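You operate a simulated robot arm through the tools that you are given. There is no shell and no other tool. Be economical: measure what you need, move in short steps, check, and stop when the job is done.

You are at the controls of a simulated two-armed robot. One attempt, no reset.

TASK
Pick up the wheel chock from the top of the steel platform with one hand, pass it to the other hand and put it on the top of the wall shelf. Set down upright: wheel chock.

The check looks at the end state, three seconds after you hand in, the way a careful person would. Anything else that was tipped, shoved, dropped, spilled or broken makes it a failure.

THE ROBOT
Two 7-joint arms with two-finger parallel grippers on one trunk, on a base that drives. Base frame: it is fixed to the floor where the robot stands at the start and does not move with it; the origin is under the middle of the robot, x ahead of it, y to its left, z up. Lengths are in cm, angles in rad, forces in N, time in s.
The left shoulder is at the start at [5, 16.5, 80.5], the right one opposite. With the tool pointing down near the work surface each hand reaches from about 10 to 58 cm from the robot's upright axis, wherever it stands, measured 20 degrees to its own side. Places, roughly: top of the wall shelf (108x22 cm) [198, -378, 124]. Payload 3.91 kg a hand.
Tool frame (each hand has its own): the origin (TCP) lies between the finger pads and is the grasp point; the fingertips stand 3 cm ahead of it; z points along the fingers, y is the line along which they close. The gripper opens to 11 cm. The fingers are 2 cm wide and 1 cm thick; the gripper's body (4.8 by 11.2 cm) begins 5.5 cm behind the TCP.
Orientation is that of the tool frame in the base frame, as a unit quaternion [x, y, z, w]. With the fingers straight down and closing along the base's y, the tool's x points along the base's -x, its y along +y and its z along -z.

THE INTERFACE
- The arms move only by the tool play_rows. It takes "left_deltas", "right_deltas" or both (then of equal length, played together; a hand with none holds still); each is a list that holds one entry, the list of rows, each a list of 7 numbers: the turn, a rotation vector about the base's x, y, z in units of 120 degrees (1.0 is 120 degrees), then the shift along the base's x, y, z in units of 200 mm (1.0 is 200 mm), then the finger opening in cm, from 0 to 11. In form: [[[wx, wy, wz, tx, ty, tz, jaw], ...]]. A call has 1 to 8 rows; each row is the pose to reach, as a shift and turn from the pose commanded when the call began. A call with a number of a shift or a turn outside -1 to 1 is refused whole. Each row takes 0.2 s and may step no farther than 5 cm and 0.15 rad from the row before; otherwise, or with a gripper value out of range, the whole call is refused. Where a pose cannot be reached the arm comes as near as it can. A force on the tool above 40 N (or 10 N above the force at the start of the call, whichever is more), or a blocked arm, ends the call early, and 0.2 s more pass. The fingers move at their own pace (about 4.5 cm/s each) and stop on an object; they squeeze with about 29 N. The grip force told is the motor's: it shows also when the fingers shut on nothing. Time passes only in rows, and 0.2 s behind the last, so rows that repeat a pose let the fingers close. The reply holds the time, the measured pose of the TCP, the force on the tool along the base axes, the opening and the grip force, in the units named above and with some noise, with the torque about the TCP (base axes, N m) and any sound that the robot's microphone picked up.
- Cameras (640 x 400 px; columns grow to the right, rows downward): "scene" is now at [9.76, 0.51, 94.31]; the picture's right is [0.07, -1.00, 0.00], its down [-0.84, -0.06, -0.54] and it looks along [0.54, 0.04, -0.84] (base axes); focal length 288 px, centre (320, 200). "left" rides on the left gripper at [7.2, -1.7, -10.3] in its tool frame; the picture's right is [0.23, 0.97, 0.00], its down [-0.76, 0.18, -0.62] and it looks along [-0.61, 0.14, 0.78] (tool axes); focal length 222 px, centre (320, 200). "right" rides on the right gripper at [7.2, 1.7, -10.3] in its tool frame; the picture's right is [-0.23, 0.97, 0.00], its down [-0.76, -0.18, -0.62] and it looks along [-0.61, -0.14, 0.78] (tool axes); focal length 222 px, centre (320, 200). There is no depth. A picture from a camera that has moved, and an enlarged one, comes with that camera's place and axes in the base frame and with its lens.
- snapshot(camera): a new picture of that camera. The clock stands still meanwhile.
- slide_trunk(by): slides the trunk up (or, below 0, down) by that many cm; the arms and the scene camera ride with it, the base frame stays. It gives what a move gives, with no picture.
- steer(legs): drives the robot by 1 to 6 legs, each [ahead, left, turn to the left] in cm, cm and rad, along the robot's own axes; the way and the turn of a leg run together, so that a leg with both is an arc; at most 150 cm and 3.142 rad a leg. The arms and the cameras ride along, it lands a little off, and it stops where it bumps. It gives what a move gives.
- pan_tilt(pan, tilt): turns the head with the scene camera to pan (to the left, within 1.396 rad either way) and tilt (down, from -0.506 to 1.204), counted from straight ahead of the robot. It gives what a move gives.
- zoom(camera, box): a new picture of the part [left, top, right, bottom] of that camera's present view, enlarged. The clock stands still meanwhile.
- sign_off(): hands the job in; it is judged then, once.

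Go step by step. Nothing tells you exact positions but the pictures and the camera data: compare them with the known pose of the tool, close in by small moves and look again before you grip or let go. The budget is 120 turns and 88 pictures, counting those below and the enlarged ones. Unless the task says otherwise, let go and move clear before handing in, and close with one line.

The tools are called after ">>>" as a command line: name --argument value ..., lists and objects as JSON in quotes. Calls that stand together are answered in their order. play_rows: Moves the arms, as the interface text tells. Its arguments: {"type":"object","properties":{"left_deltas":{"type":"array","items":{"type":"array","items":{"type":"array","items":{"type":"number"}}}},"right_deltas":{"type":"array","items":{"type":"array","items":{"type":"array","items":{"type":"number"}}}}},"required":[]} The other tools are called the same way: slide_trunk (by) slides the trunk up or down; steer (legs) drives the base; pan_tilt (pan, tilt) turns the head that bears the scene camera; snapshot (camera) takes a picture; zoom (camera, box) takes an enlarged picture of a part of a camera's view; sign_off () hands the job in.

At the start:

```text
time_s: 0.0
left_position: [36.66, 19.57, 52.57]
left_tcp_rot: [0.0, 1.0, 0.0, -0.001]
left_wrist_force: [0.2, 0.2, -1.2]
left_wrist_torque: [-0.01, -0.04, -0.06]
left_gripper_width: 11.01
left_gripper_force: 0.0
right_position: [32.48, -13.71, 46.78]
right_tcp_rot: [-0.001, 1.0, 0.0, 0.001]
right_wrist_force: [-0.1, -0.7, -0.2]
right_wrist_torque: [0.03, 0.02, 0.01]
right_gripper_width: 10.98
right_gripper_force: 0.0
trunk travel left (down, up): [-2.5, 47.8]
robot x, y, heading: [-0.33, -0.07, 0.003]
head pan, tilt: [0.07, 1.004]
```

scene: 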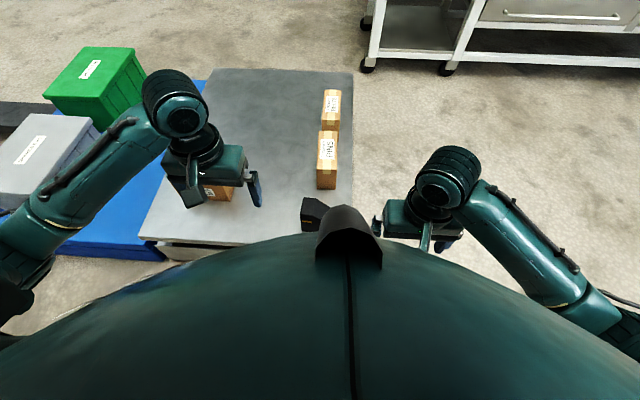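
right: 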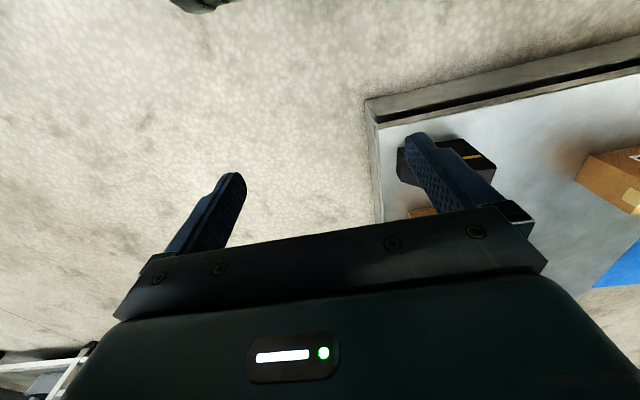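
left: 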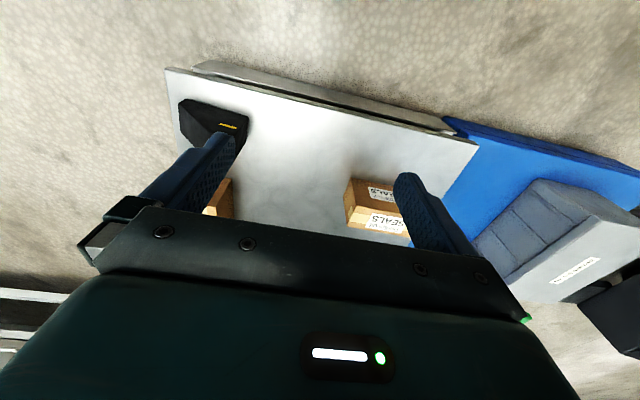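

The chock looks like the black block with the yellow stripe, near the front right corner of the platform, around [46, 4, 26]. I'll look at it closer from each camera before moving.

>>> zoom --camera "scene" --box '[240, 80, 400, 250]'

>>> zoom --camera "left" --box '[150, 60, 310, 220]'

>>> zoom --camera "right" --box '[350, 80, 550, 240]'

```text
2.35 times, centred on (320, 165) of scene
camera zoom: at [9.76, 0.51, 94.31], right [0.07, -1.0, 0.0], down [-0.84, -0.06, -0.54], along [0.54, 0.04, -0.84], focal length 679 px, centre (320, 282)
```

zoom: 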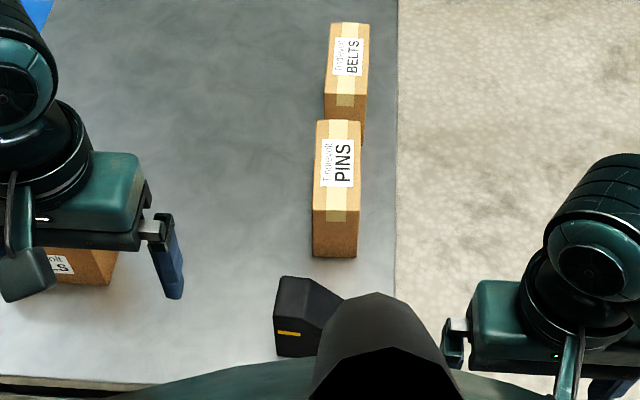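

```text
2.50 times, centred on (230, 140) of left
camera zoom: at [29.45, 17.93, 62.76], right [-0.23, 0.97, 0.0], down [0.76, 0.18, 0.62], along [0.61, 0.14, -0.78], focal length 555 px, centre (545, 350)
```

zoom: 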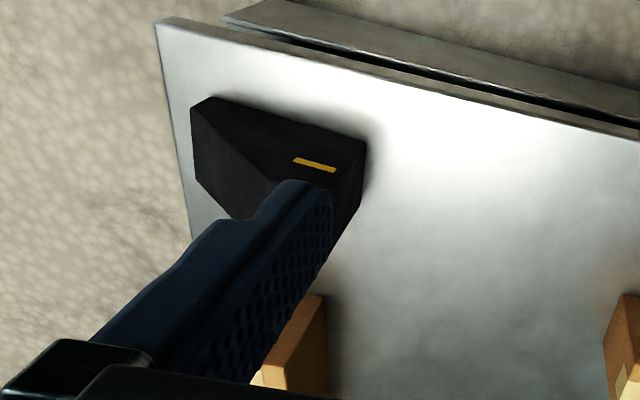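

```text
2.50 times, centred on (450, 160) of right
camera zoom: at [25.39, -12.08, 57.16], right [0.23, 0.97, 0.0], down [0.76, -0.18, 0.62], along [0.61, -0.14, -0.78], focal length 555 px, centre (-5, 300)
```

zoom: 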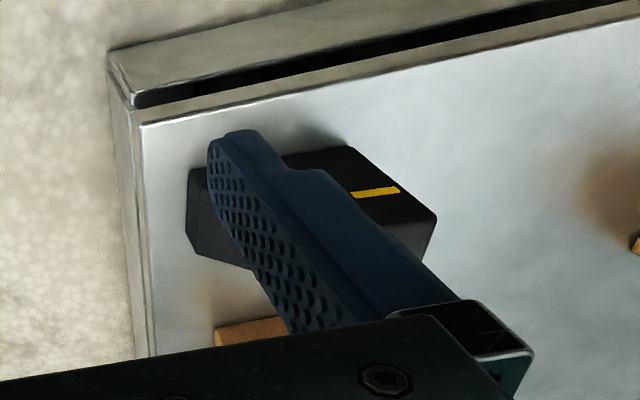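

The chock is a wedge with its tall end to the left. I'll clear the arms a little for a better view of it, then look toward the shelf.

>>> play_rows --left_deltas '[[[0, 0, 0, -0.1, -0.2, 0, 11], [0, 0, 0, -0.2, -0.4, 0, 11], [0, 0, 0, -0.3, -0.6, 0, 11], [0, 0, 0, -0.4, -0.75, 0, 11]]]' --right_deltas '[[[0, 0, 0, 0, -0.2, 0.1, 11], [0, 0, 0, 0, -0.4, 0.2, 11], [0, 0, 0, 0, -0.4, 0.3, 11], [0, 0, 0, 0, -0.4, 0.3, 11]]]'

>>> snapshot --camera "left"

>>> pan_tilt --pan -1.086 --tilt 0.05

>>> snapshot --camera "scene"

```text
time_s: 1.0
left_position: [28.32, 4.77, 52.7]
left_tcp_rot: [-0.001, 1.0, 0.0, 0.0]
left_wrist_force: [0.3, 0.5, 0.4]
left_wrist_torque: [0.0, -0.01, 0.01]
left_gripper_width: 11.02
left_gripper_force: 0.0
right_position: [32.48, -21.92, 52.8]
right_tcp_rot: [0.0, 1.0, 0.0, 0.0]
right_wrist_force: [0.0, -0.2, -0.5]
right_wrist_torque: [-0.05, -0.01, 0.01]
right_gripper_width: 10.99
right_gripper_force: 0.1
trunk travel left (down, up): [-2.5, 47.8]
robot x, y, heading: [-0.02, 0.05, -0.002]
head pan, tilt: [0.07, 1.004]
```

```text
81 pictures are left
camera left: at [21.09, 3.02, 62.88], right [-0.23, 0.97, 0.0], down [0.76, 0.18, 0.62], along [0.61, 0.14, -0.78], focal length 222 px, centre (320, 200)
```

left: 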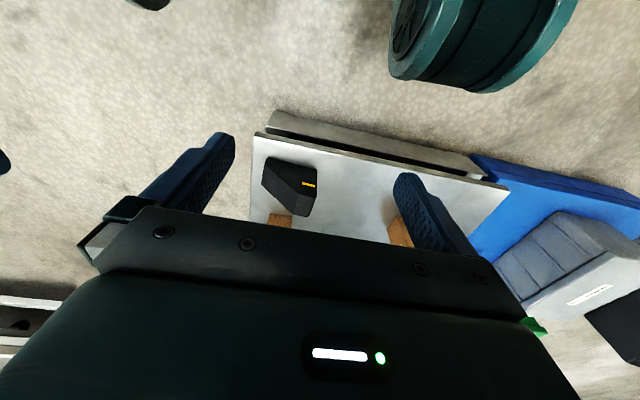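

```text
time_s: 2.4
left_position: [28.42, 4.71, 52.62]
left_tcp_rot: [0.0, 1.0, 0.0, 0.0]
left_wrist_force: [0.0, 0.6, 0.1]
left_wrist_torque: [-0.03, 0.01, 0.02]
left_gripper_width: 11.02
left_gripper_force: 0.1
right_position: [32.28, -21.81, 52.68]
right_tcp_rot: [0.0, 1.0, 0.001, 0.0]
right_wrist_force: [1.1, -0.6, -0.1]
right_wrist_torque: [-0.01, 0.02, 0.01]
right_gripper_width: 11.01
right_gripper_force: 0.0
trunk travel left (down, up): [-2.5, 47.8]
robot x, y, heading: [-0.26, -0.02, -0.001]
head pan, tilt: [-1.086, 0.051]
```

```text
80 pictures are left
camera scene: at [7.09, -8.03, 102.59], right [-0.88, -0.47, 0.0], down [-0.02, 0.05, -1.0], along [0.47, -0.88, -0.05], focal length 288 px, centre (320, 200)
```

scene: 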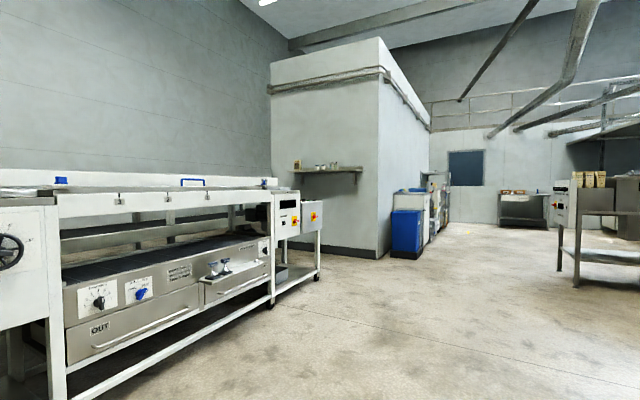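

The shelf is on the near face of the white block, with a few items already on it. I'll zoom in on it and on the chock.

>>> zoom --camera "scene" --box '[250, 120, 410, 280]'

>>> zoom --camera "left" --box '[240, 120, 340, 230]'

```text
2.50 times, centred on (330, 200) of scene
camera zoom: at [7.09, -8.03, 102.59], right [-0.88, -0.47, 0.0], down [-0.02, 0.05, -1.0], along [0.47, -0.88, -0.05], focal length 721 px, centre (295, 200)
```

zoom: 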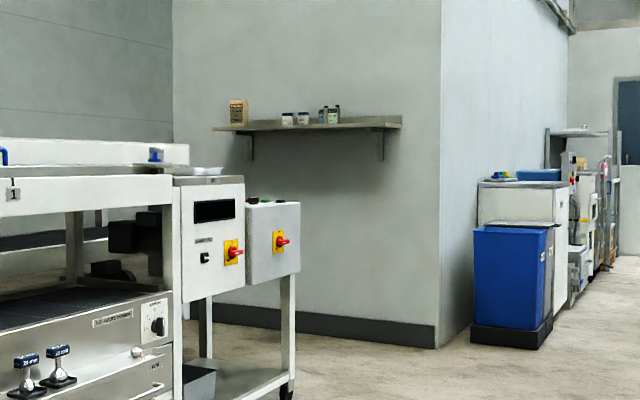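

```text
3.64 times, centred on (290, 175) of left
camera zoom: at [21.15, 3.08, 62.88], right [-0.23, 0.97, 0.0], down [0.76, 0.18, 0.62], along [0.61, 0.14, -0.78], focal length 808 px, centre (429, 291)
```

zoom: 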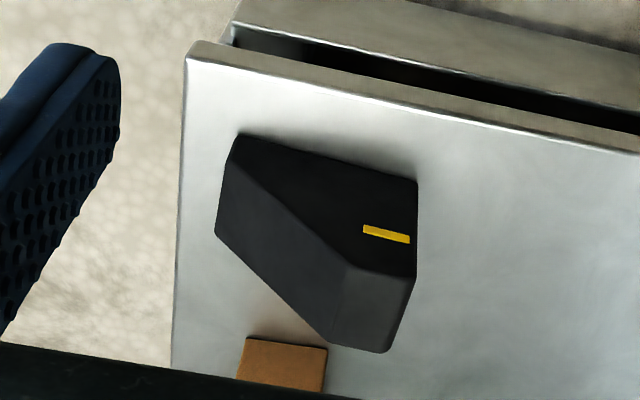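

The shelf runs along x on a wall facing +y, with free space on its right part around x≈163. The chock spans about x 45.9–51.3, y −2.6–7.9 and z 20.8–30, with the ramp toward −y. The right hand will pick it up tilted from the ramp side and the left hand will receive it from above, so I'll turn both tools first.

>>> play_rows --left_deltas '[[[-0.01188, -0.01188, -0.06743, 0, 0.15, 0.05, 11], [-0.02376, -0.02376, -0.13486, 0, 0.3, 0.1, 11], [-0.03564, -0.03564, -0.20229, 0, 0.45, 0.15, 11], [-0.04752, -0.04752, -0.26972, 0.1, 0.6, 0.2, 11], [-0.0594, -0.0594, -0.33715, 0.2, 0.75, 0.25, 11], [-0.07128, -0.07128, -0.40458, 0.3, 0.85, 0.3, 11], [-0.08316, -0.08316, -0.47201, 0.3, 0.9, 0.3, 11], [-0.09504, -0.09504, -0.53944, 0.3, 0.9, 0.3, 11]]]' --right_deltas '[[[0.02443, -0.02443, 0.05896, 0.06, 0, 0, 11], [0.04886, -0.04886, 0.11792, 0.12, 0, 0, 11], [0.07329, -0.07329, 0.17688, 0.18, 0, 0, 11], [0.09772, -0.09772, 0.23584, 0.24, 0, 0, 11], [0.12215, -0.12215, 0.2948, 0.3, 0, 0, 11], [0.14658, -0.14658, 0.35376, 0.36, 0, 0, 11], [0.17101, -0.17101, 0.41272, 0.42, 0, 0, 11], [0.19544, -0.19544, 0.47168, 0.5, 0, 0, 11]]]'

>>> play_rows --left_deltas '[[[-0.01188, -0.01188, -0.06743, 0, 0, 0, 11], [-0.02376, -0.02376, -0.13486, 0, 0, 0, 11], [-0.03564, -0.03564, -0.20229, 0, 0, 0, 11], [-0.03564, -0.03564, -0.20229, 0, 0, 0, 11], [-0.03564, -0.03564, -0.20229, 0, 0, 0, 11]]]' --right_deltas '[[[0.02443, -0.02443, 0.05896, 0.06, 0, 0, 11], [0.04886, -0.04886, 0.11792, 0.12, 0.05, 0, 11], [0.07329, -0.07329, 0.17688, 0.2, 0.15, -0.05, 11], [0.09772, -0.09772, 0.23584, 0.3, 0.3, -0.15, 11], [0.09772, -0.09772, 0.23584, 0.3, 0.4, -0.3, 11]]]'

>>> pan_tilt --pan 0.0 --tilt 0.95

>>> snapshot --camera "scene"

>>> snapshot --camera "right"

>>> snapshot --camera "left"

```text
time_s: 4.2
left_position: [34.62, 22.64, 58.54]
left_tcp_rot: [0.535, 0.834, -0.095, 0.094]
left_wrist_force: [0.2, -0.2, 0.1]
left_wrist_torque: [0.01, 0.01, 0.0]
left_gripper_width: 10.98
left_gripper_force: 0.0
right_position: [42.53, -21.63, 52.96]
right_tcp_rot: [-0.468, 0.84, 0.195, 0.195]
right_wrist_force: [-0.1, -0.3, -0.3]
right_wrist_torque: [-0.01, 0.03, 0.0]
right_gripper_width: 11.0
right_gripper_force: 0.0
trunk travel left (down, up): [-2.5, 47.8]
robot x, y, heading: [-0.23, -0.34, -0.007]
head pan, tilt: [-1.086, 0.051]
```

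```text
time_s: 5.4
left_position: [34.74, 22.58, 58.44]
left_tcp_rot: [0.696, 0.696, -0.123, 0.122]
left_wrist_force: [0.1, -0.4, -0.6]
left_wrist_torque: [0.01, 0.01, 0.03]
left_gripper_width: 10.99
left_gripper_force: 0.0
right_position: [48.63, -13.83, 46.95]
right_tcp_rot: [-0.653, 0.653, 0.27, 0.271]
right_wrist_force: [-0.4, -0.2, 0.2]
right_wrist_torque: [0.02, 0.0, 0.01]
right_gripper_width: 11.01
right_gripper_force: 0.0
trunk travel left (down, up): [-2.5, 47.8]
robot x, y, heading: [0.2, 0.0, -0.0]
head pan, tilt: [-1.086, 0.051]
```

```text
time_s: 6.7
left_position: [34.74, 22.47, 58.54]
left_tcp_rot: [0.696, 0.696, -0.123, 0.123]
left_wrist_force: [0.5, -0.6, -0.4]
left_wrist_torque: [-0.04, 0.0, 0.02]
left_gripper_width: 10.98
left_gripper_force: 0.0
right_position: [48.56, -13.66, 47.07]
right_tcp_rot: [-0.653, 0.653, 0.27, 0.271]
right_wrist_force: [-0.5, -0.5, 0.2]
right_wrist_torque: [0.02, -0.01, 0.02]
right_gripper_width: 10.95
right_gripper_force: 0.0
trunk travel left (down, up): [-2.5, 47.8]
robot x, y, heading: [-0.07, 0.22, -0.007]
head pan, tilt: [0.0, 0.949]
```

```text
77 pictures are left
camera scene: at [10.11, 0.02, 94.69], right [0.0, -1.0, 0.0], down [-0.81, 0.0, -0.58], along [0.58, 0.0, -0.81], focal length 288 px, centre (320, 200)
```

scene: 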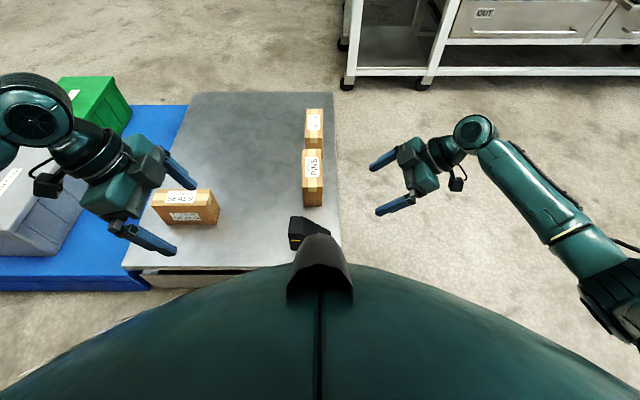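

```text
76 pictures are left
camera right: at [47.06, -26.19, 49.14], right [-0.97, 0.16, 0.16], down [0.18, 0.1, 0.98], along [0.14, 0.98, -0.12], focal length 222 px, centre (320, 200)
```

right: 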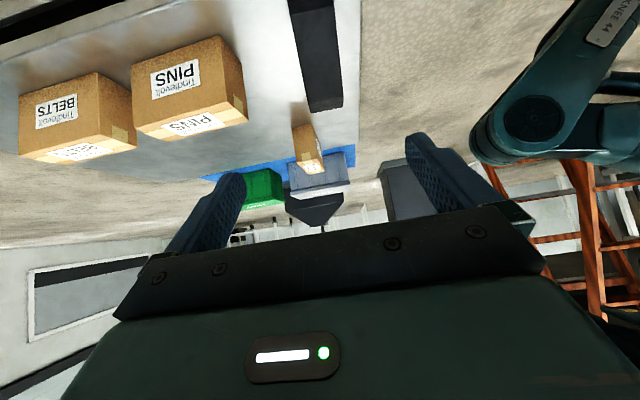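

```text
75 pictures are left
camera left: at [32.92, 32.92, 65.63], right [0.97, 0.21, -0.08], down [0.18, -0.5, 0.85], along [0.14, -0.84, -0.53], focal length 222 px, centre (320, 200)
```

left: 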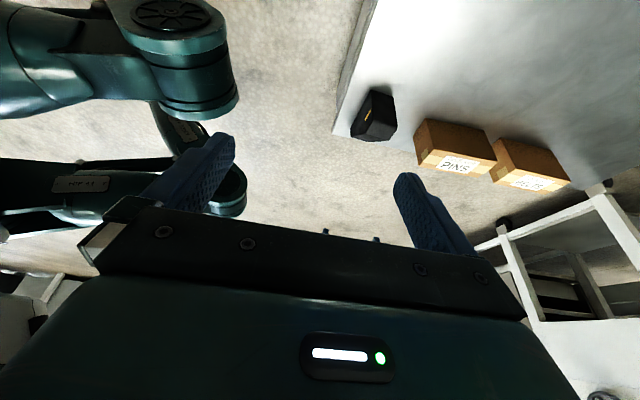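

Both tools are turned. The right camera sees the chock's ramp at the top of its view; I'll enlarge it to fix its pose.

>>> zoom --camera "right" --box '[230, 0, 410, 125]'

>>> zoom --camera "left" --box '[320, 70, 430, 160]'

>>> zoom --camera "scene" --box '[260, 140, 370, 260]'

```text
3.20 times, centred on (320, 62) of right
camera zoom: at [47.06, -26.19, 49.14], right [-0.97, 0.16, 0.16], down [0.18, 0.1, 0.98], along [0.14, 0.98, -0.12], focal length 711 px, centre (320, 640)
```

zoom: 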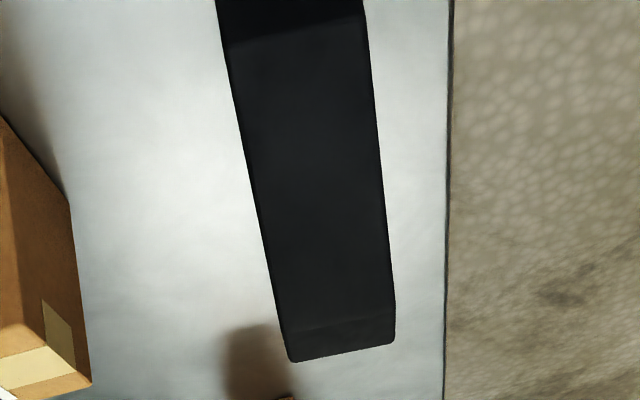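

```text
4.44 times, centred on (375, 115) of left
camera zoom: at [32.92, 32.92, 65.63], right [0.97, 0.21, -0.08], down [0.18, -0.5, 0.85], along [0.14, -0.84, -0.53], focal length 987 px, centre (76, 578)
```

zoom: 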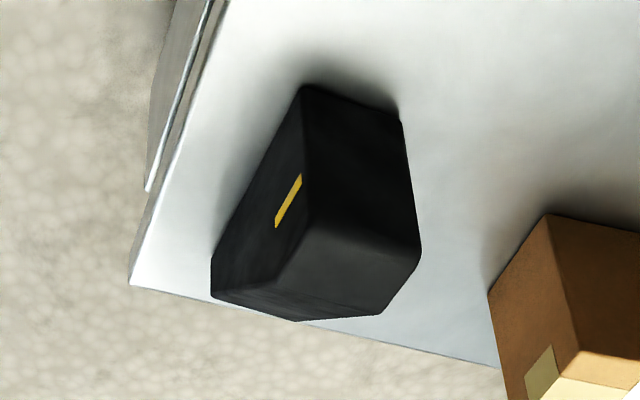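

```text
3.33 times, centred on (315, 200) of scene
camera zoom: at [10.11, 0.02, 94.69], right [0.0, -1.0, 0.0], down [-0.81, 0.0, -0.58], along [0.58, 0.0, -0.81], focal length 962 px, centre (337, 200)
```

zoom: 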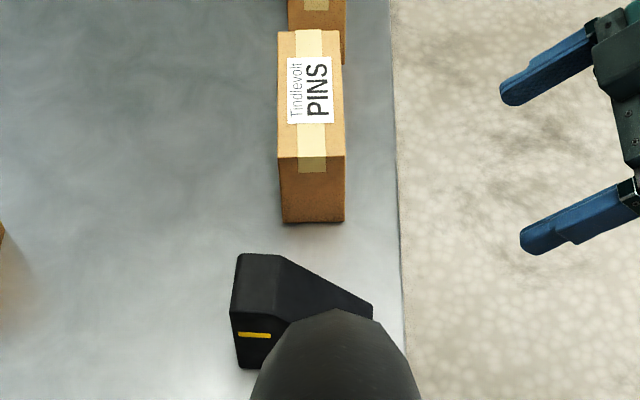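

The chock's centre across its width is x≈48.1, its height about 9.5, and it is yawed by about −3.5°. I'll bring the right hand to a point 12 cm back along the approach line.

>>> play_rows --right_deltas '[[[0, 0, -0.01, 0, 0.1, -0.15, 11], [0, 0, -0.02, 0, 0.2, -0.3, 11], [0, 0, -0.029, -0.025, 0.3, -0.5, 11], [0, 0, -0.029, -0.025, 0.375, -0.685, 11], [0, 0, -0.029, -0.025, 0.375, -0.685, 11]]]'

>>> snapshot --camera "right"

>>> zoom --camera "left" --box '[270, 50, 470, 180]'

```text
time_s: 7.9
left_position: [34.65, 22.66, 58.45]
left_tcp_rot: [0.697, 0.696, -0.122, 0.122]
left_wrist_force: [-0.3, -0.4, 0.9]
left_wrist_torque: [0.04, 0.0, 0.02]
left_gripper_width: 10.97
left_gripper_force: 0.0
right_position: [48.26, -6.39, 33.18]
right_tcp_rot: [-0.634, 0.673, 0.263, 0.278]
right_wrist_force: [-0.4, -0.6, 0.6]
right_wrist_torque: [0.02, 0.0, 0.01]
right_gripper_width: 11.0
right_gripper_force: 0.0
trunk travel left (down, up): [-2.5, 47.8]
robot x, y, heading: [0.14, -0.38, -0.003]
head pan, tilt: [0.0, 0.949]
```

```text
71 pictures are left
camera right: at [46.08, -18.7, 35.31], right [-0.96, 0.22, 0.16], down [0.18, 0.09, 0.98], along [0.2, 0.97, -0.12], focal length 222 px, centre (320, 200)
```

right: 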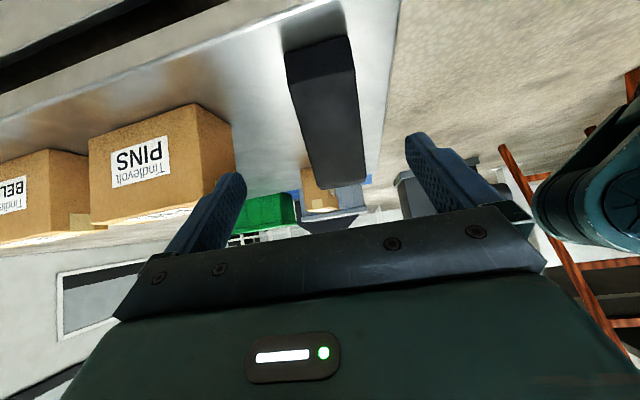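

```text
3.08 times, centred on (370, 115) of left
camera zoom: at [32.92, 32.92, 65.63], right [0.97, 0.21, -0.08], down [0.18, -0.5, 0.85], along [0.14, -0.84, -0.53], focal length 684 px, centre (166, 462)
```

zoom: 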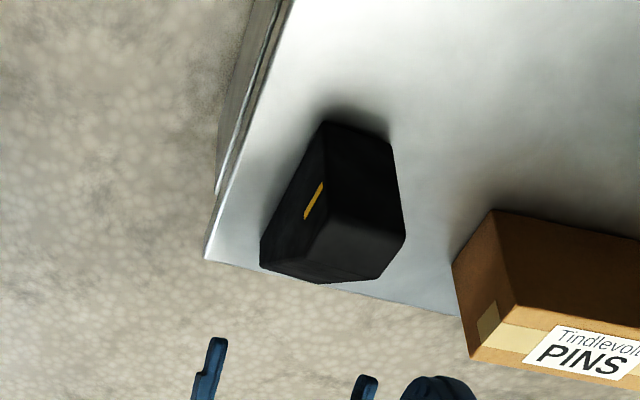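

The chock is between the fingers' line, toe height about 3 cm, so it is well lined up. I'll move straight in along the tool axis.

>>> play_rows --right_deltas '[[[0, 0, 0, 0, 0.1, -0.095, 11], [0, 0, 0, -0.005, 0.2, -0.19, 11], [0, 0, 0, -0.005, 0.3, -0.285, 11], [0, 0, 0, -0.008, 0.38, -0.36, 11], [0, 0, 0, -0.008, 0.445, -0.42, 11], [0, 0, 0, -0.008, 0.445, -0.42, 11]]]'

>>> zoom --camera "left" --box '[270, 50, 470, 180]'

>>> snapshot --camera "right"

>>> zoom --camera "scene" --box '[260, 140, 420, 260]'

```text
time_s: 9.1
left_position: [34.7, 22.49, 58.53]
left_tcp_rot: [0.696, 0.697, -0.122, 0.123]
left_wrist_force: [-0.2, -0.5, 0.1]
left_wrist_torque: [0.03, -0.01, -0.02]
left_gripper_width: 11.0
left_gripper_force: 0.0
right_position: [50.03, -8.18, 23.91]
right_tcp_rot: [-0.618, 0.711, 0.214, 0.259]
right_wrist_force: [0.6, 0.7, 0.8]
right_wrist_torque: [-0.06, -0.02, -0.02]
right_gripper_width: 10.99
right_gripper_force: 0.2
trunk travel left (down, up): [-2.5, 47.8]
robot x, y, heading: [0.21, 0.31, 0.002]
head pan, tilt: [0.0, 0.949]
stopped in row 5 (right hand): the force on the tool passed its limit at 81 N (the readings are from after the stop); the commanded pose is now the measured one
```

```text
3.08 times, centred on (370, 115) of left
camera zoom: at [32.87, 32.88, 65.71], right [0.97, 0.21, -0.08], down [0.18, -0.5, 0.85], along [0.14, -0.84, -0.53], focal length 684 px, centre (166, 462)
```

zoom: 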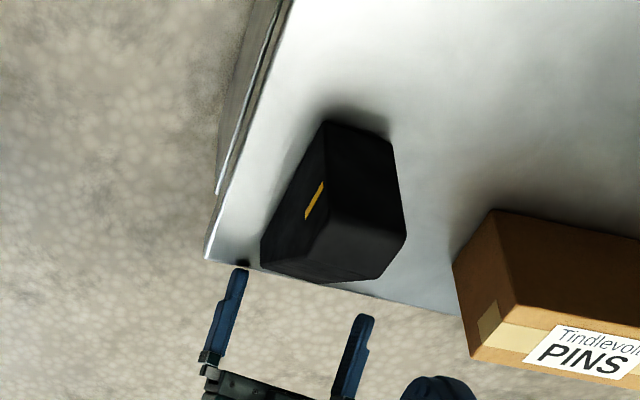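

```text
68 pictures are left
camera right: at [46.72, -20.03, 27.28], right [-0.94, 0.32, 0.13], down [0.19, 0.17, 0.97], along [0.28, 0.93, -0.22], focal length 222 px, centre (320, 200)
```

right: 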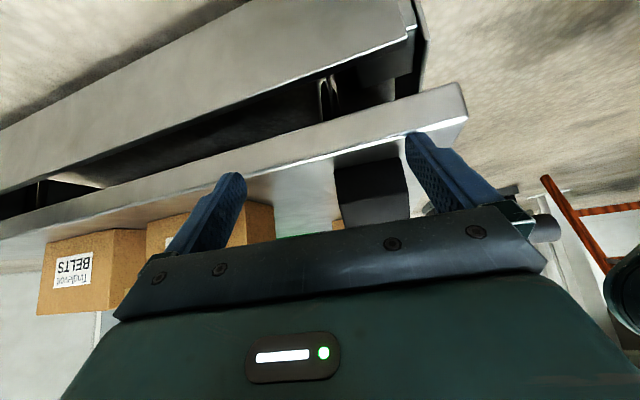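

```text
3.33 times, centred on (340, 200) of scene
camera zoom: at [10.01, -0.04, 94.72], right [0.0, -1.0, 0.0], down [-0.81, 0.0, -0.58], along [0.58, 0.0, -0.81], focal length 962 px, centre (253, 200)
```

zoom: 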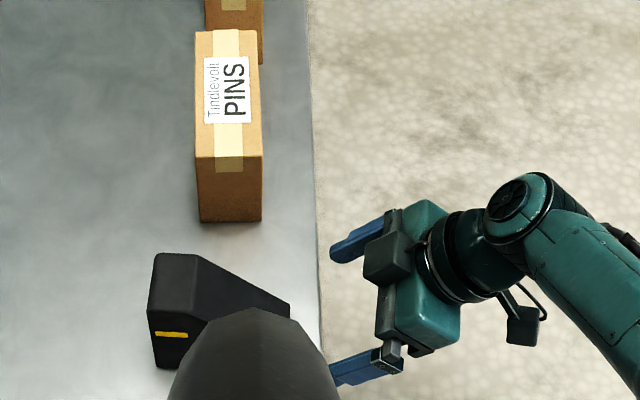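

The right hand stopped short at y≈−8. The arm was near its reach limit, so it sagged and a fingertip met the platform edge; the chock looks unmoved. I'll lift clear, restore the tilt and then drive a few cm closer, since the gap between base and platform is about 20 cm.

>>> play_rows --right_deltas '[[[0, 0, 0, 0, -0.1, 0.05, 11], [0.024, 0.0015, 0.021, -0.02, -0.12, 0.25, 11], [0.048, 0.003, 0.0415, -0.09, -0.1, 0.45, 11], [0.048, 0.003, 0.0415, -0.09, 0, 0.6, 11], [0.048, 0.003, 0.0415, -0.09, 0, 0.6, 11]]]'

>>> steer --legs '[[7, 0, 0]]'

>>> snapshot --camera "right"

>>> snapshot --camera "left"

```text
time_s: 10.3
left_position: [34.56, 22.43, 58.47]
left_tcp_rot: [0.696, 0.697, -0.122, 0.122]
left_wrist_force: [-0.4, -0.6, 0.5]
left_wrist_torque: [0.01, 0.03, 0.04]
left_gripper_width: 10.99
left_gripper_force: 0.0
right_position: [47.9, -7.58, 35.69]
right_tcp_rot: [-0.635, 0.671, 0.266, 0.277]
right_wrist_force: [0.6, 0.9, 0.6]
right_wrist_torque: [0.03, -0.01, 0.04]
right_gripper_width: 11.0
right_gripper_force: 0.1
trunk travel left (down, up): [-2.5, 47.8]
robot x, y, heading: [0.02, 0.05, 0.002]
head pan, tilt: [0.0, 0.949]
```

```text
time_s: 11.3
left_position: [41.24, 22.53, 58.41]
left_tcp_rot: [0.696, 0.696, -0.122, 0.123]
left_wrist_force: [-0.3, -1.1, -0.6]
left_wrist_torque: [-0.01, 0.01, -0.01]
left_gripper_width: 11.0
left_gripper_force: 0.1
right_position: [54.54, -7.63, 35.72]
right_tcp_rot: [-0.634, 0.671, 0.265, 0.277]
right_wrist_force: [0.3, 0.3, 0.3]
right_wrist_torque: [0.02, 0.0, 0.01]
right_gripper_width: 10.99
right_gripper_force: 0.0
trunk travel left (down, up): [-2.5, 47.8]
robot x, y, heading: [6.71, -0.23, 0.001]
head pan, tilt: [0.0, 0.949]
```

```text
66 pictures are left
camera right: at [52.46, -20.06, 37.82], right [-0.96, 0.21, 0.17], down [0.19, 0.09, 0.98], along [0.19, 0.97, -0.12], focal length 222 px, centre (320, 200)
```

right: 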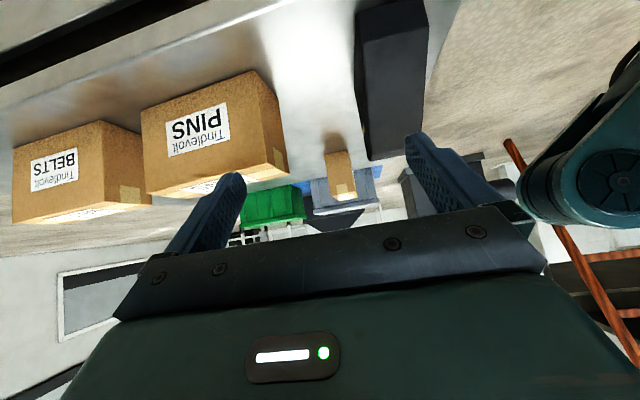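

```text
65 pictures are left
camera left: at [39.55, 32.91, 65.63], right [0.97, 0.21, -0.08], down [0.18, -0.5, 0.85], along [0.14, -0.84, -0.53], focal length 222 px, centre (320, 200)
```

left: 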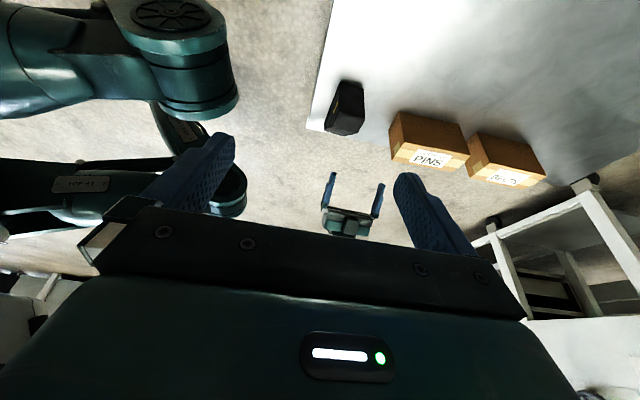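

I'm now 7 cm closer. I'll line up again and advance partway, checking that the arm follows.

>>> play_rows --right_deltas '[[[0, 0, 0, -0.16, 0.05, 0, 11], [0, 0, 0, -0.32, 0.15, -0.19, 11], [0, 0, 0, -0.32, 0.23, -0.27, 11], [0, 0, 0, -0.32, 0.31, -0.35, 11], [0, 0, 0, -0.32, 0.31, -0.35, 11]]]'

>>> snapshot --camera "right"

```text
refused: row 2 steps farther than a row can; nothing moved
```

```text
64 pictures are left
camera right: at [52.46, -20.06, 37.82], right [-0.96, 0.21, 0.17], down [0.19, 0.09, 0.98], along [0.19, 0.97, -0.12], focal length 222 px, centre (320, 200)
```

right: 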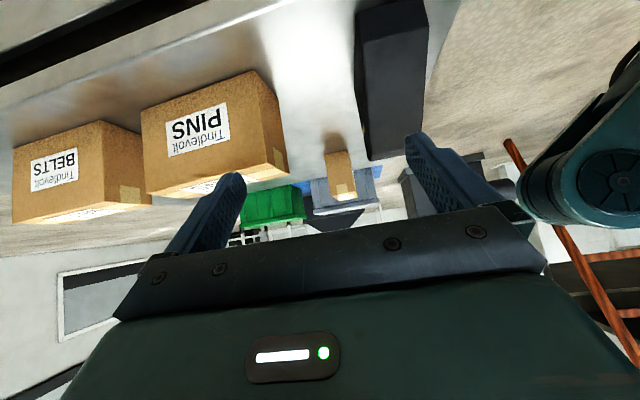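

One step was too long, so nothing moved. I'll repeat it with shorter steps.

>>> play_rows --right_deltas '[[[0, 0, 0, -0.16, 0.05, 0, 11], [0, 0, 0, -0.32, 0.1, -0.06, 11], [0, 0, 0, -0.32, 0.17, -0.2, 11], [0, 0, 0, -0.32, 0.24, -0.28, 11], [0, 0, 0, -0.32, 0.31, -0.35, 11], [0, 0, 0, -0.32, 0.31, -0.35, 11]]]'

>>> snapshot --camera "right"

```text
time_s: 12.7
left_position: [41.26, 22.41, 58.51]
left_tcp_rot: [0.697, 0.696, -0.122, 0.122]
left_wrist_force: [-0.8, 0.0, -0.2]
left_wrist_torque: [0.0, 0.01, 0.05]
left_gripper_width: 10.98
left_gripper_force: 0.0
right_position: [47.85, -1.42, 28.54]
right_tcp_rot: [-0.634, 0.672, 0.265, 0.277]
right_wrist_force: [0.2, 1.2, 0.0]
right_wrist_torque: [-0.02, 0.01, -0.01]
right_gripper_width: 10.99
right_gripper_force: 0.1
trunk travel left (down, up): [-2.5, 47.8]
robot x, y, heading: [6.57, -0.1, -0.006]
head pan, tilt: [0.0, 0.949]
```

```text
63 pictures are left
camera right: at [45.75, -13.8, 30.73], right [-0.96, 0.21, 0.17], down [0.19, 0.09, 0.98], along [0.2, 0.97, -0.12], focal length 222 px, centre (320, 200)
```

right: 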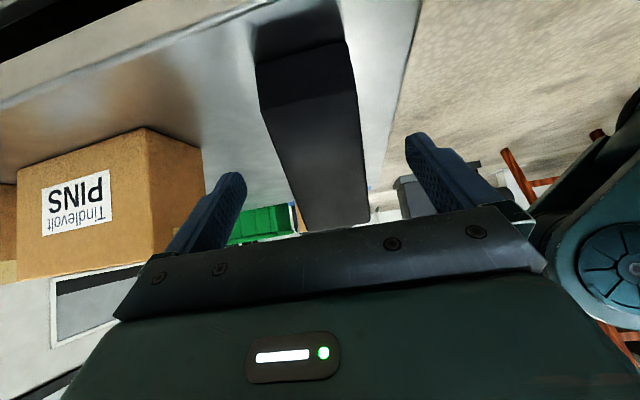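

The arm follows now and the chock sits midway between the fingers. I'll finish the advance and close.

>>> play_rows --right_deltas '[[[0, 0, 0, 0.01, 0.07, -0.065, 11], [0, 0, 0, 0.015, 0.14, -0.13, 11], [0, 0, 0, 0.015, 0.2, -0.185, 11], [0, 0, 0, 0.015, 0.2, -0.185, 11]]]'

>>> snapshot --camera "right"

>>> zoom --camera "left" --box '[270, 50, 430, 180]'

```text
time_s: 13.5
left_position: [41.09, 22.55, 58.58]
left_tcp_rot: [0.697, 0.696, -0.12, 0.123]
left_wrist_force: [0.4, -0.4, -0.6]
left_wrist_torque: [0.01, -0.01, -0.01]
left_gripper_width: 10.98
left_gripper_force: 0.0
right_position: [48.62, -2.58, 23.93]
right_tcp_rot: [-0.634, 0.685, 0.243, 0.263]
right_wrist_force: [-11.2, -1.2, 44.6]
right_wrist_torque: [0.51, 0.21, 0.79]
right_gripper_width: 10.81
right_gripper_force: 0.1
trunk travel left (down, up): [-2.5, 47.8]
robot x, y, heading: [6.99, 0.13, -0.004]
head pan, tilt: [0.0, 0.949]
stopped in row 4 (right hand): the force on the tool passed its limit at 69 N (the readings are from after the stop); the commanded pose is now the measured one
```

```text
62 pictures are left
camera right: at [46.21, -14.84, 26.72], right [-0.96, 0.24, 0.15], down [0.19, 0.13, 0.97], along [0.22, 0.96, -0.17], focal length 222 px, centre (320, 200)
```

right: 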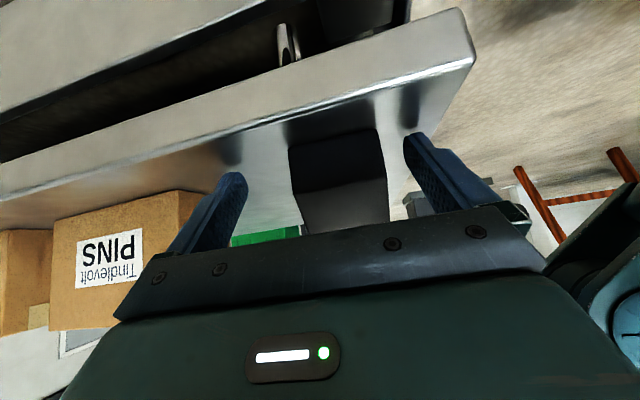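

```text
3.08 times, centred on (350, 115) of left
camera zoom: at [39.36, 32.83, 65.87], right [0.97, 0.21, -0.07], down [0.17, -0.51, 0.85], along [0.14, -0.84, -0.53], focal length 684 px, centre (228, 462)
```

zoom: 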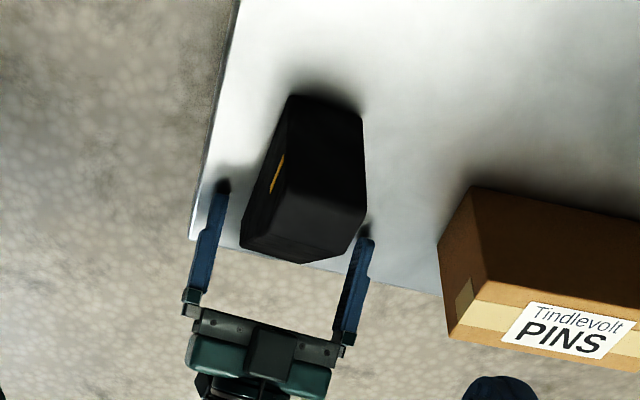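

The hand sank onto the platform top again without advancing in y: the right arm is limited in this cross-body pose. The chock looks untouched. I'll lift clear and drive the base left so the chock lies on the right arm's own side.

>>> play_rows --right_deltas '[[[0, 0, 0, 0, -0.03, 0.1, 11], [0.026, 0.001, 0.01, 0, -0.08, 0.25, 11], [0.026, 0.001, 0.01, -0.02, -0.15, 0.4, 11], [0.026, 0.001, 0.01, -0.02, -0.15, 0.6, 11], [0.026, 0.001, 0.01, -0.02, -0.15, 0.7, 11]]]'

>>> zoom --camera "left" --box '[270, 50, 430, 180]'

```text
time_s: 14.7
left_position: [41.24, 22.57, 58.42]
left_tcp_rot: [0.696, 0.697, -0.122, 0.122]
left_wrist_force: [0.4, 0.2, 0.4]
left_wrist_torque: [0.02, -0.03, 0.01]
left_gripper_width: 11.0
left_gripper_force: 0.2
right_position: [48.21, -5.8, 37.1]
right_tcp_rot: [-0.633, 0.674, 0.266, 0.271]
right_wrist_force: [0.8, 0.5, -0.1]
right_wrist_torque: [0.0, 0.01, 0.02]
right_gripper_width: 11.0
right_gripper_force: 0.0
trunk travel left (down, up): [-2.5, 47.8]
robot x, y, heading: [6.48, -0.36, -0.002]
head pan, tilt: [0.0, 0.949]
```

```text
3.08 times, centred on (350, 115) of left
camera zoom: at [39.56, 32.91, 65.62], right [0.97, 0.21, -0.08], down [0.18, -0.5, 0.85], along [0.14, -0.84, -0.53], focal length 684 px, centre (228, 462)
```

zoom: 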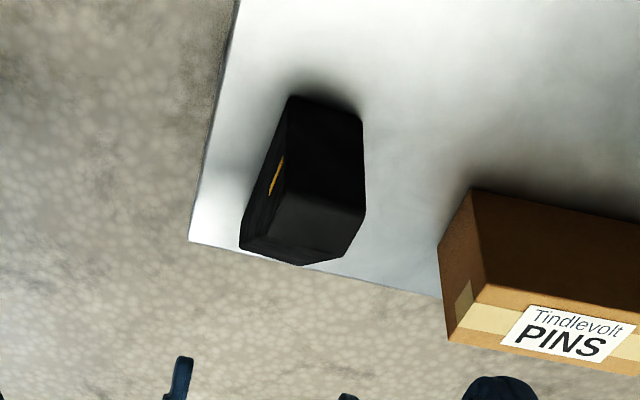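

The chock hasn't moved. I'll shift the right hand outward and drive left 14 cm.

>>> play_rows --right_deltas '[[[0, 0, 0, 0, -0.15, 0.1, 11], [0, 0, 0, 0, -0.35, 0.15, 11], [0, 0, 0, 0, -0.55, 0.15, 11], [0, 0, 0, 0, -0.7, 0.15, 11]]]'

>>> steer --legs '[[0, 14, 0]]'

>>> snapshot --camera "right"

>>> snapshot --camera "scene"

```text
time_s: 15.7
left_position: [41.34, 22.49, 58.45]
left_tcp_rot: [0.697, 0.696, -0.123, 0.122]
left_wrist_force: [-1.1, -0.7, 0.6]
left_wrist_torque: [-0.01, -0.01, 0.0]
left_gripper_width: 10.99
left_gripper_force: 0.0
right_position: [47.88, -19.55, 40.2]
right_tcp_rot: [-0.634, 0.674, 0.265, 0.272]
right_wrist_force: [-0.1, 0.1, 0.7]
right_wrist_torque: [-0.02, 0.02, 0.05]
right_gripper_width: 10.99
right_gripper_force: 0.1
trunk travel left (down, up): [-2.5, 47.8]
robot x, y, heading: [6.28, 0.18, -0.002]
head pan, tilt: [0.0, 0.949]
```

```text
time_s: 17.6
left_position: [41.42, 36.5, 58.42]
left_tcp_rot: [0.698, 0.695, -0.123, 0.123]
left_wrist_force: [-1.0, -0.6, 0.4]
left_wrist_torque: [0.01, 0.0, -0.02]
left_gripper_width: 11.03
left_gripper_force: 0.0
right_position: [47.97, -5.41, 40.29]
right_tcp_rot: [-0.632, 0.675, 0.265, 0.272]
right_wrist_force: [-0.5, 1.0, 0.1]
right_wrist_torque: [-0.02, 0.01, 0.02]
right_gripper_width: 11.0
right_gripper_force: 0.0
trunk travel left (down, up): [-2.5, 47.8]
robot x, y, heading: [6.84, 13.98, 0.002]
head pan, tilt: [0.0, 0.949]
```

```text
59 pictures are left
camera right: at [45.64, -17.79, 42.63], right [-0.96, 0.22, 0.17], down [0.2, 0.09, 0.98], along [0.2, 0.97, -0.13], focal length 222 px, centre (320, 200)
```

right: 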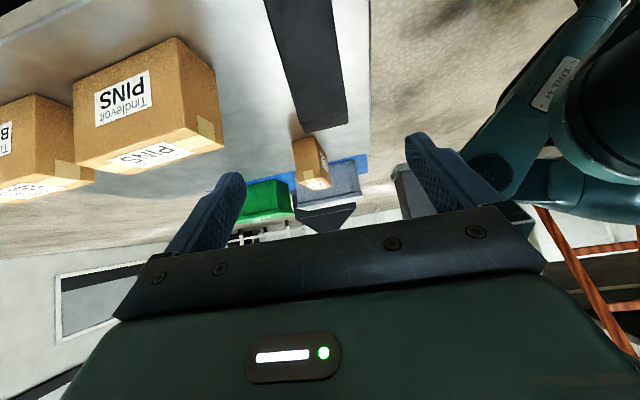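

```text
58 pictures are left
camera scene: at [16.76, 14.1, 94.69], right [0.0, -1.0, 0.0], down [-0.81, 0.0, -0.58], along [0.58, 0.0, -0.81], focal length 288 px, centre (320, 200)
```

scene: 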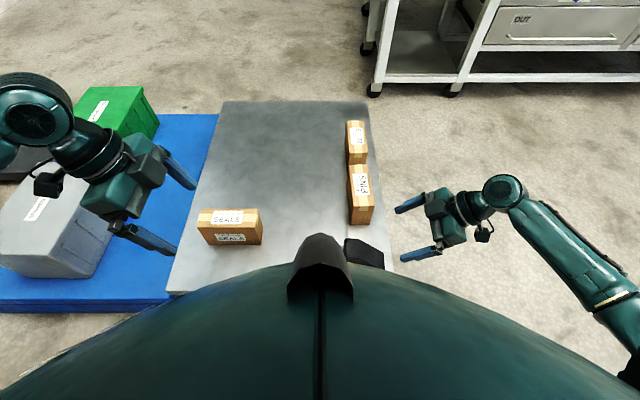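

The chock is now on the right arm's own side. I'll go to the half-advanced point and check.

>>> play_rows --right_deltas '[[[0, 0, 0, 0, 0, -0.2, 11], [0, 0, 0, 0, 0, -0.38, 11], [0, 0, 0, 0, 0.08, -0.46, 11], [0, 0, 0, 0.005, 0.17, -0.55, 11], [0, 0, 0, 0.005, 0.24, -0.62, 11], [0, 0, 0, 0.005, 0.28, -0.66, 11], [0, 0, 0, 0.005, 0.28, -0.66, 11]]]'

```text
time_s: 19.2
left_position: [41.42, 36.66, 58.39]
left_tcp_rot: [0.698, 0.695, -0.122, 0.121]
left_wrist_force: [-1.1, 0.3, -1.4]
left_wrist_torque: [-0.02, 0.03, 0.0]
left_gripper_width: 11.03
left_gripper_force: 0.0
right_position: [47.92, 0.32, 27.23]
right_tcp_rot: [-0.632, 0.675, 0.265, 0.272]
right_wrist_force: [0.1, -0.7, 0.0]
right_wrist_torque: [-0.01, -0.02, 0.01]
right_gripper_width: 10.97
right_gripper_force: 0.0
trunk travel left (down, up): [-2.5, 47.8]
robot x, y, heading: [6.49, 14.23, -0.008]
head pan, tilt: [0.0, 0.949]
```

The arm follows exactly now. I'll move the last 3 cm in and look.

>>> play_rows --right_deltas '[[[0, 0, 0, 0.005, 0.05, -0.05, 11], [0, 0, 0, 0.01, 0.1, -0.1, 11], [0, 0, 0, 0.01, 0.12, -0.115, 11]]]'

>>> snapshot --camera "right"

>>> snapshot --camera "left"

```text
time_s: 20.0
left_position: [41.4, 36.6, 58.44]
left_tcp_rot: [0.698, 0.695, -0.122, 0.121]
left_wrist_force: [0.1, -1.0, 0.9]
left_wrist_torque: [0.01, -0.01, 0.0]
left_gripper_width: 10.97
left_gripper_force: 0.1
right_position: [48.15, 2.62, 24.95]
right_tcp_rot: [-0.633, 0.675, 0.265, 0.272]
right_wrist_force: [0.6, -0.4, 0.9]
right_wrist_torque: [-0.04, 0.01, 0.02]
right_gripper_width: 11.01
right_gripper_force: 0.0
trunk travel left (down, up): [-2.5, 47.8]
robot x, y, heading: [6.78, 14.12, -0.004]
head pan, tilt: [0.0, 0.949]
```

```text
57 pictures are left
camera right: at [45.97, -9.63, 27.14], right [-0.96, 0.22, 0.17], down [0.2, 0.09, 0.98], along [0.2, 0.97, -0.13], focal length 222 px, centre (320, 200)
```

right: 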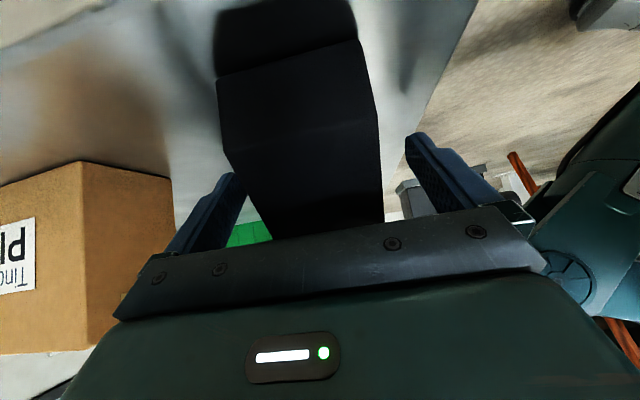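

```text
56 pictures are left
camera left: at [39.67, 46.93, 65.63], right [0.97, 0.21, -0.08], down [0.18, -0.5, 0.85], along [0.14, -0.84, -0.53], focal length 222 px, centre (320, 200)
```

left: 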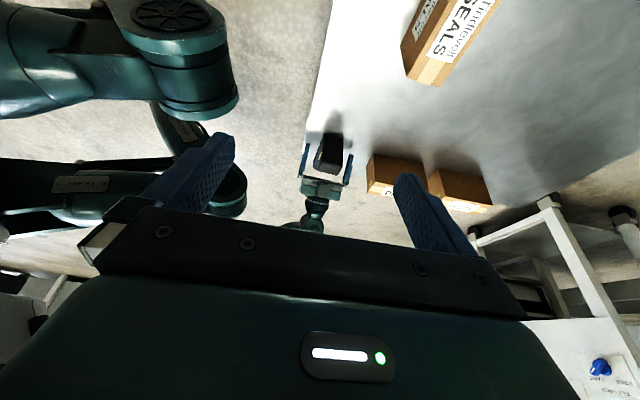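

The fingers straddle the chock. I'll close the right hand on it.

>>> play_rows --right_deltas '[[[0, 0, 0, 0, 0, 0, 8], [0, 0, 0, 0, 0, 0, 6], [0, 0, 0, 0, 0, 0, 4], [0, 0, 0, 0, 0, 0, 2], [0, 0, 0, 0, 0, 0, 2], [0, 0, 0, 0, 0, 0, 2]]]'

>>> snapshot --camera "right"

```text
time_s: 21.4
left_position: [41.43, 36.51, 58.37]
left_tcp_rot: [0.698, 0.695, -0.122, 0.122]
left_wrist_force: [1.0, 0.1, 0.1]
left_wrist_torque: [0.0, -0.01, 0.01]
left_gripper_width: 10.99
left_gripper_force: 0.2
right_position: [48.03, 2.75, 24.78]
right_tcp_rot: [-0.633, 0.674, 0.266, 0.271]
right_wrist_force: [-6.0, -0.4, 3.8]
right_wrist_torque: [0.29, 0.02, 0.26]
right_gripper_width: 5.37
right_gripper_force: 29.4
trunk travel left (down, up): [-2.5, 47.8]
robot x, y, heading: [6.76, 13.89, -0.002]
head pan, tilt: [0.0, 0.949]
```

```text
55 pictures are left
camera right: at [45.91, -9.61, 27.12], right [-0.96, 0.22, 0.17], down [0.2, 0.09, 0.98], along [0.2, 0.97, -0.13], focal length 222 px, centre (320, 200)
```

right: 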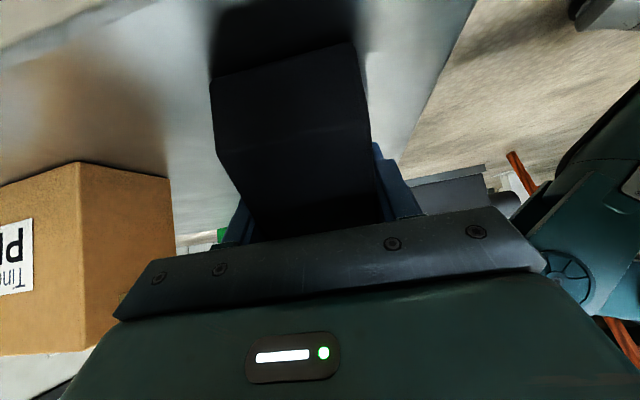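

The grip is firm at width 5.4. I'll lift gently and compare.

>>> play_rows --right_deltas '[[[0, 0, 0, 0, 0, 0.05, 2], [0, 0, 0, 0, 0, 0.1, 2], [0, 0, 0, 0, 0, 0.2, 2], [0, 0, 0, 0, 0, 0.35, 2], [0, 0, 0, 0, 0, 0.5, 2], [0, 0, 0, 0, 0, 0.5, 2]]]'

>>> snapshot --camera "right"

>>> snapshot --camera "left"

```text
time_s: 22.8
left_position: [41.41, 36.5, 58.43]
left_tcp_rot: [0.698, 0.696, -0.122, 0.121]
left_wrist_force: [0.7, 0.1, -0.7]
left_wrist_torque: [-0.01, -0.01, 0.02]
left_gripper_width: 11.04
left_gripper_force: 0.1
right_position: [48.16, 2.45, 34.88]
right_tcp_rot: [-0.633, 0.675, 0.265, 0.271]
right_wrist_force: [-0.1, -0.2, -4.8]
right_wrist_torque: [-0.03, 0.03, 0.02]
right_gripper_width: 5.39
right_gripper_force: 28.9
trunk travel left (down, up): [-2.5, 47.8]
robot x, y, heading: [6.63, 13.98, -0.004]
head pan, tilt: [0.0, 0.949]
```

```text
54 pictures are left
camera right: at [45.99, -9.81, 37.12], right [-0.96, 0.22, 0.17], down [0.2, 0.09, 0.98], along [0.2, 0.97, -0.13], focal length 222 px, centre (320, 200)
```

right: 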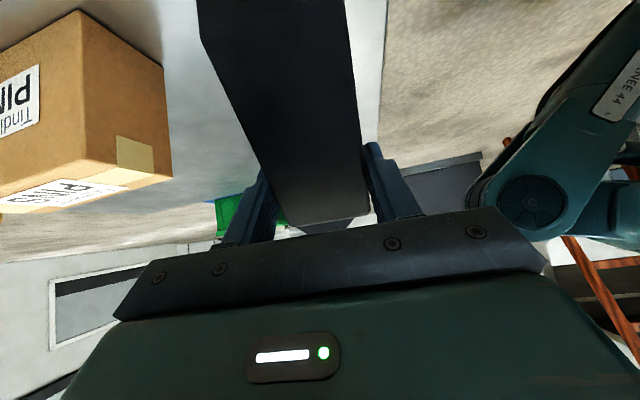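

```text
53 pictures are left
camera left: at [39.69, 46.93, 65.62], right [0.97, 0.21, -0.08], down [0.18, -0.5, 0.85], along [0.14, -0.84, -0.53], focal length 222 px, centre (320, 200)
```

left: 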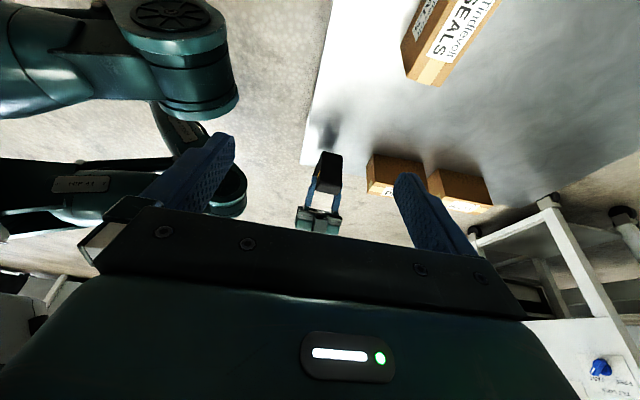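

The chock is lifted, about 5 N in weight, but it seems to have turned a little in the grip. I'll zoom in.

>>> zoom --camera "left" --box '[280, 130, 380, 240]'

>>> zoom --camera "scene" --box '[300, 180, 460, 290]'

```text
3.64 times, centred on (330, 185) of left
camera zoom: at [39.69, 46.93, 65.62], right [0.97, 0.21, -0.08], down [0.18, -0.5, 0.85], along [0.14, -0.84, -0.53], focal length 808 px, centre (284, 254)
```

zoom: 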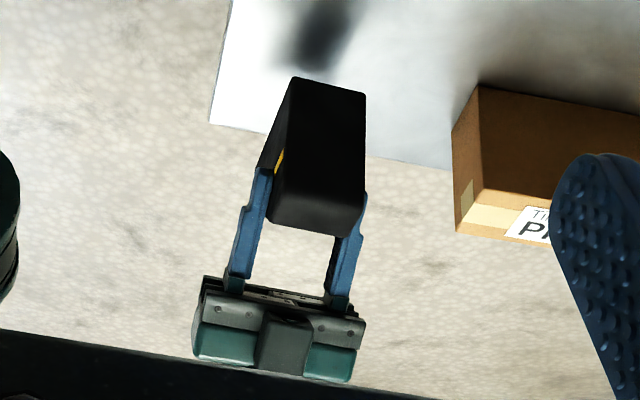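

```text
3.64 times, centred on (380, 235) of scene
camera zoom: at [16.78, 14.1, 94.68], right [0.0, -1.0, 0.0], down [-0.81, 0.0, -0.58], along [0.58, 0.0, -0.81], focal length 1049 px, centre (102, 73)
```

zoom: 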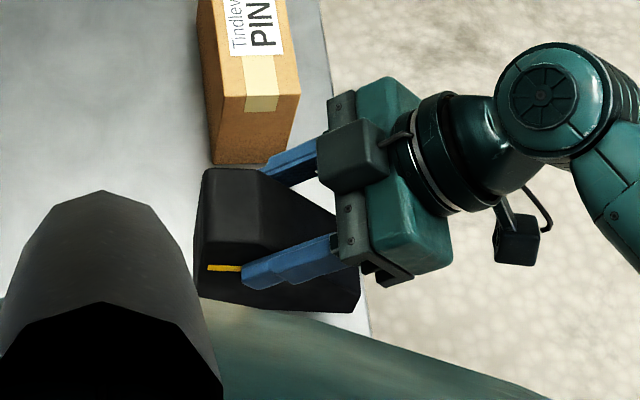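

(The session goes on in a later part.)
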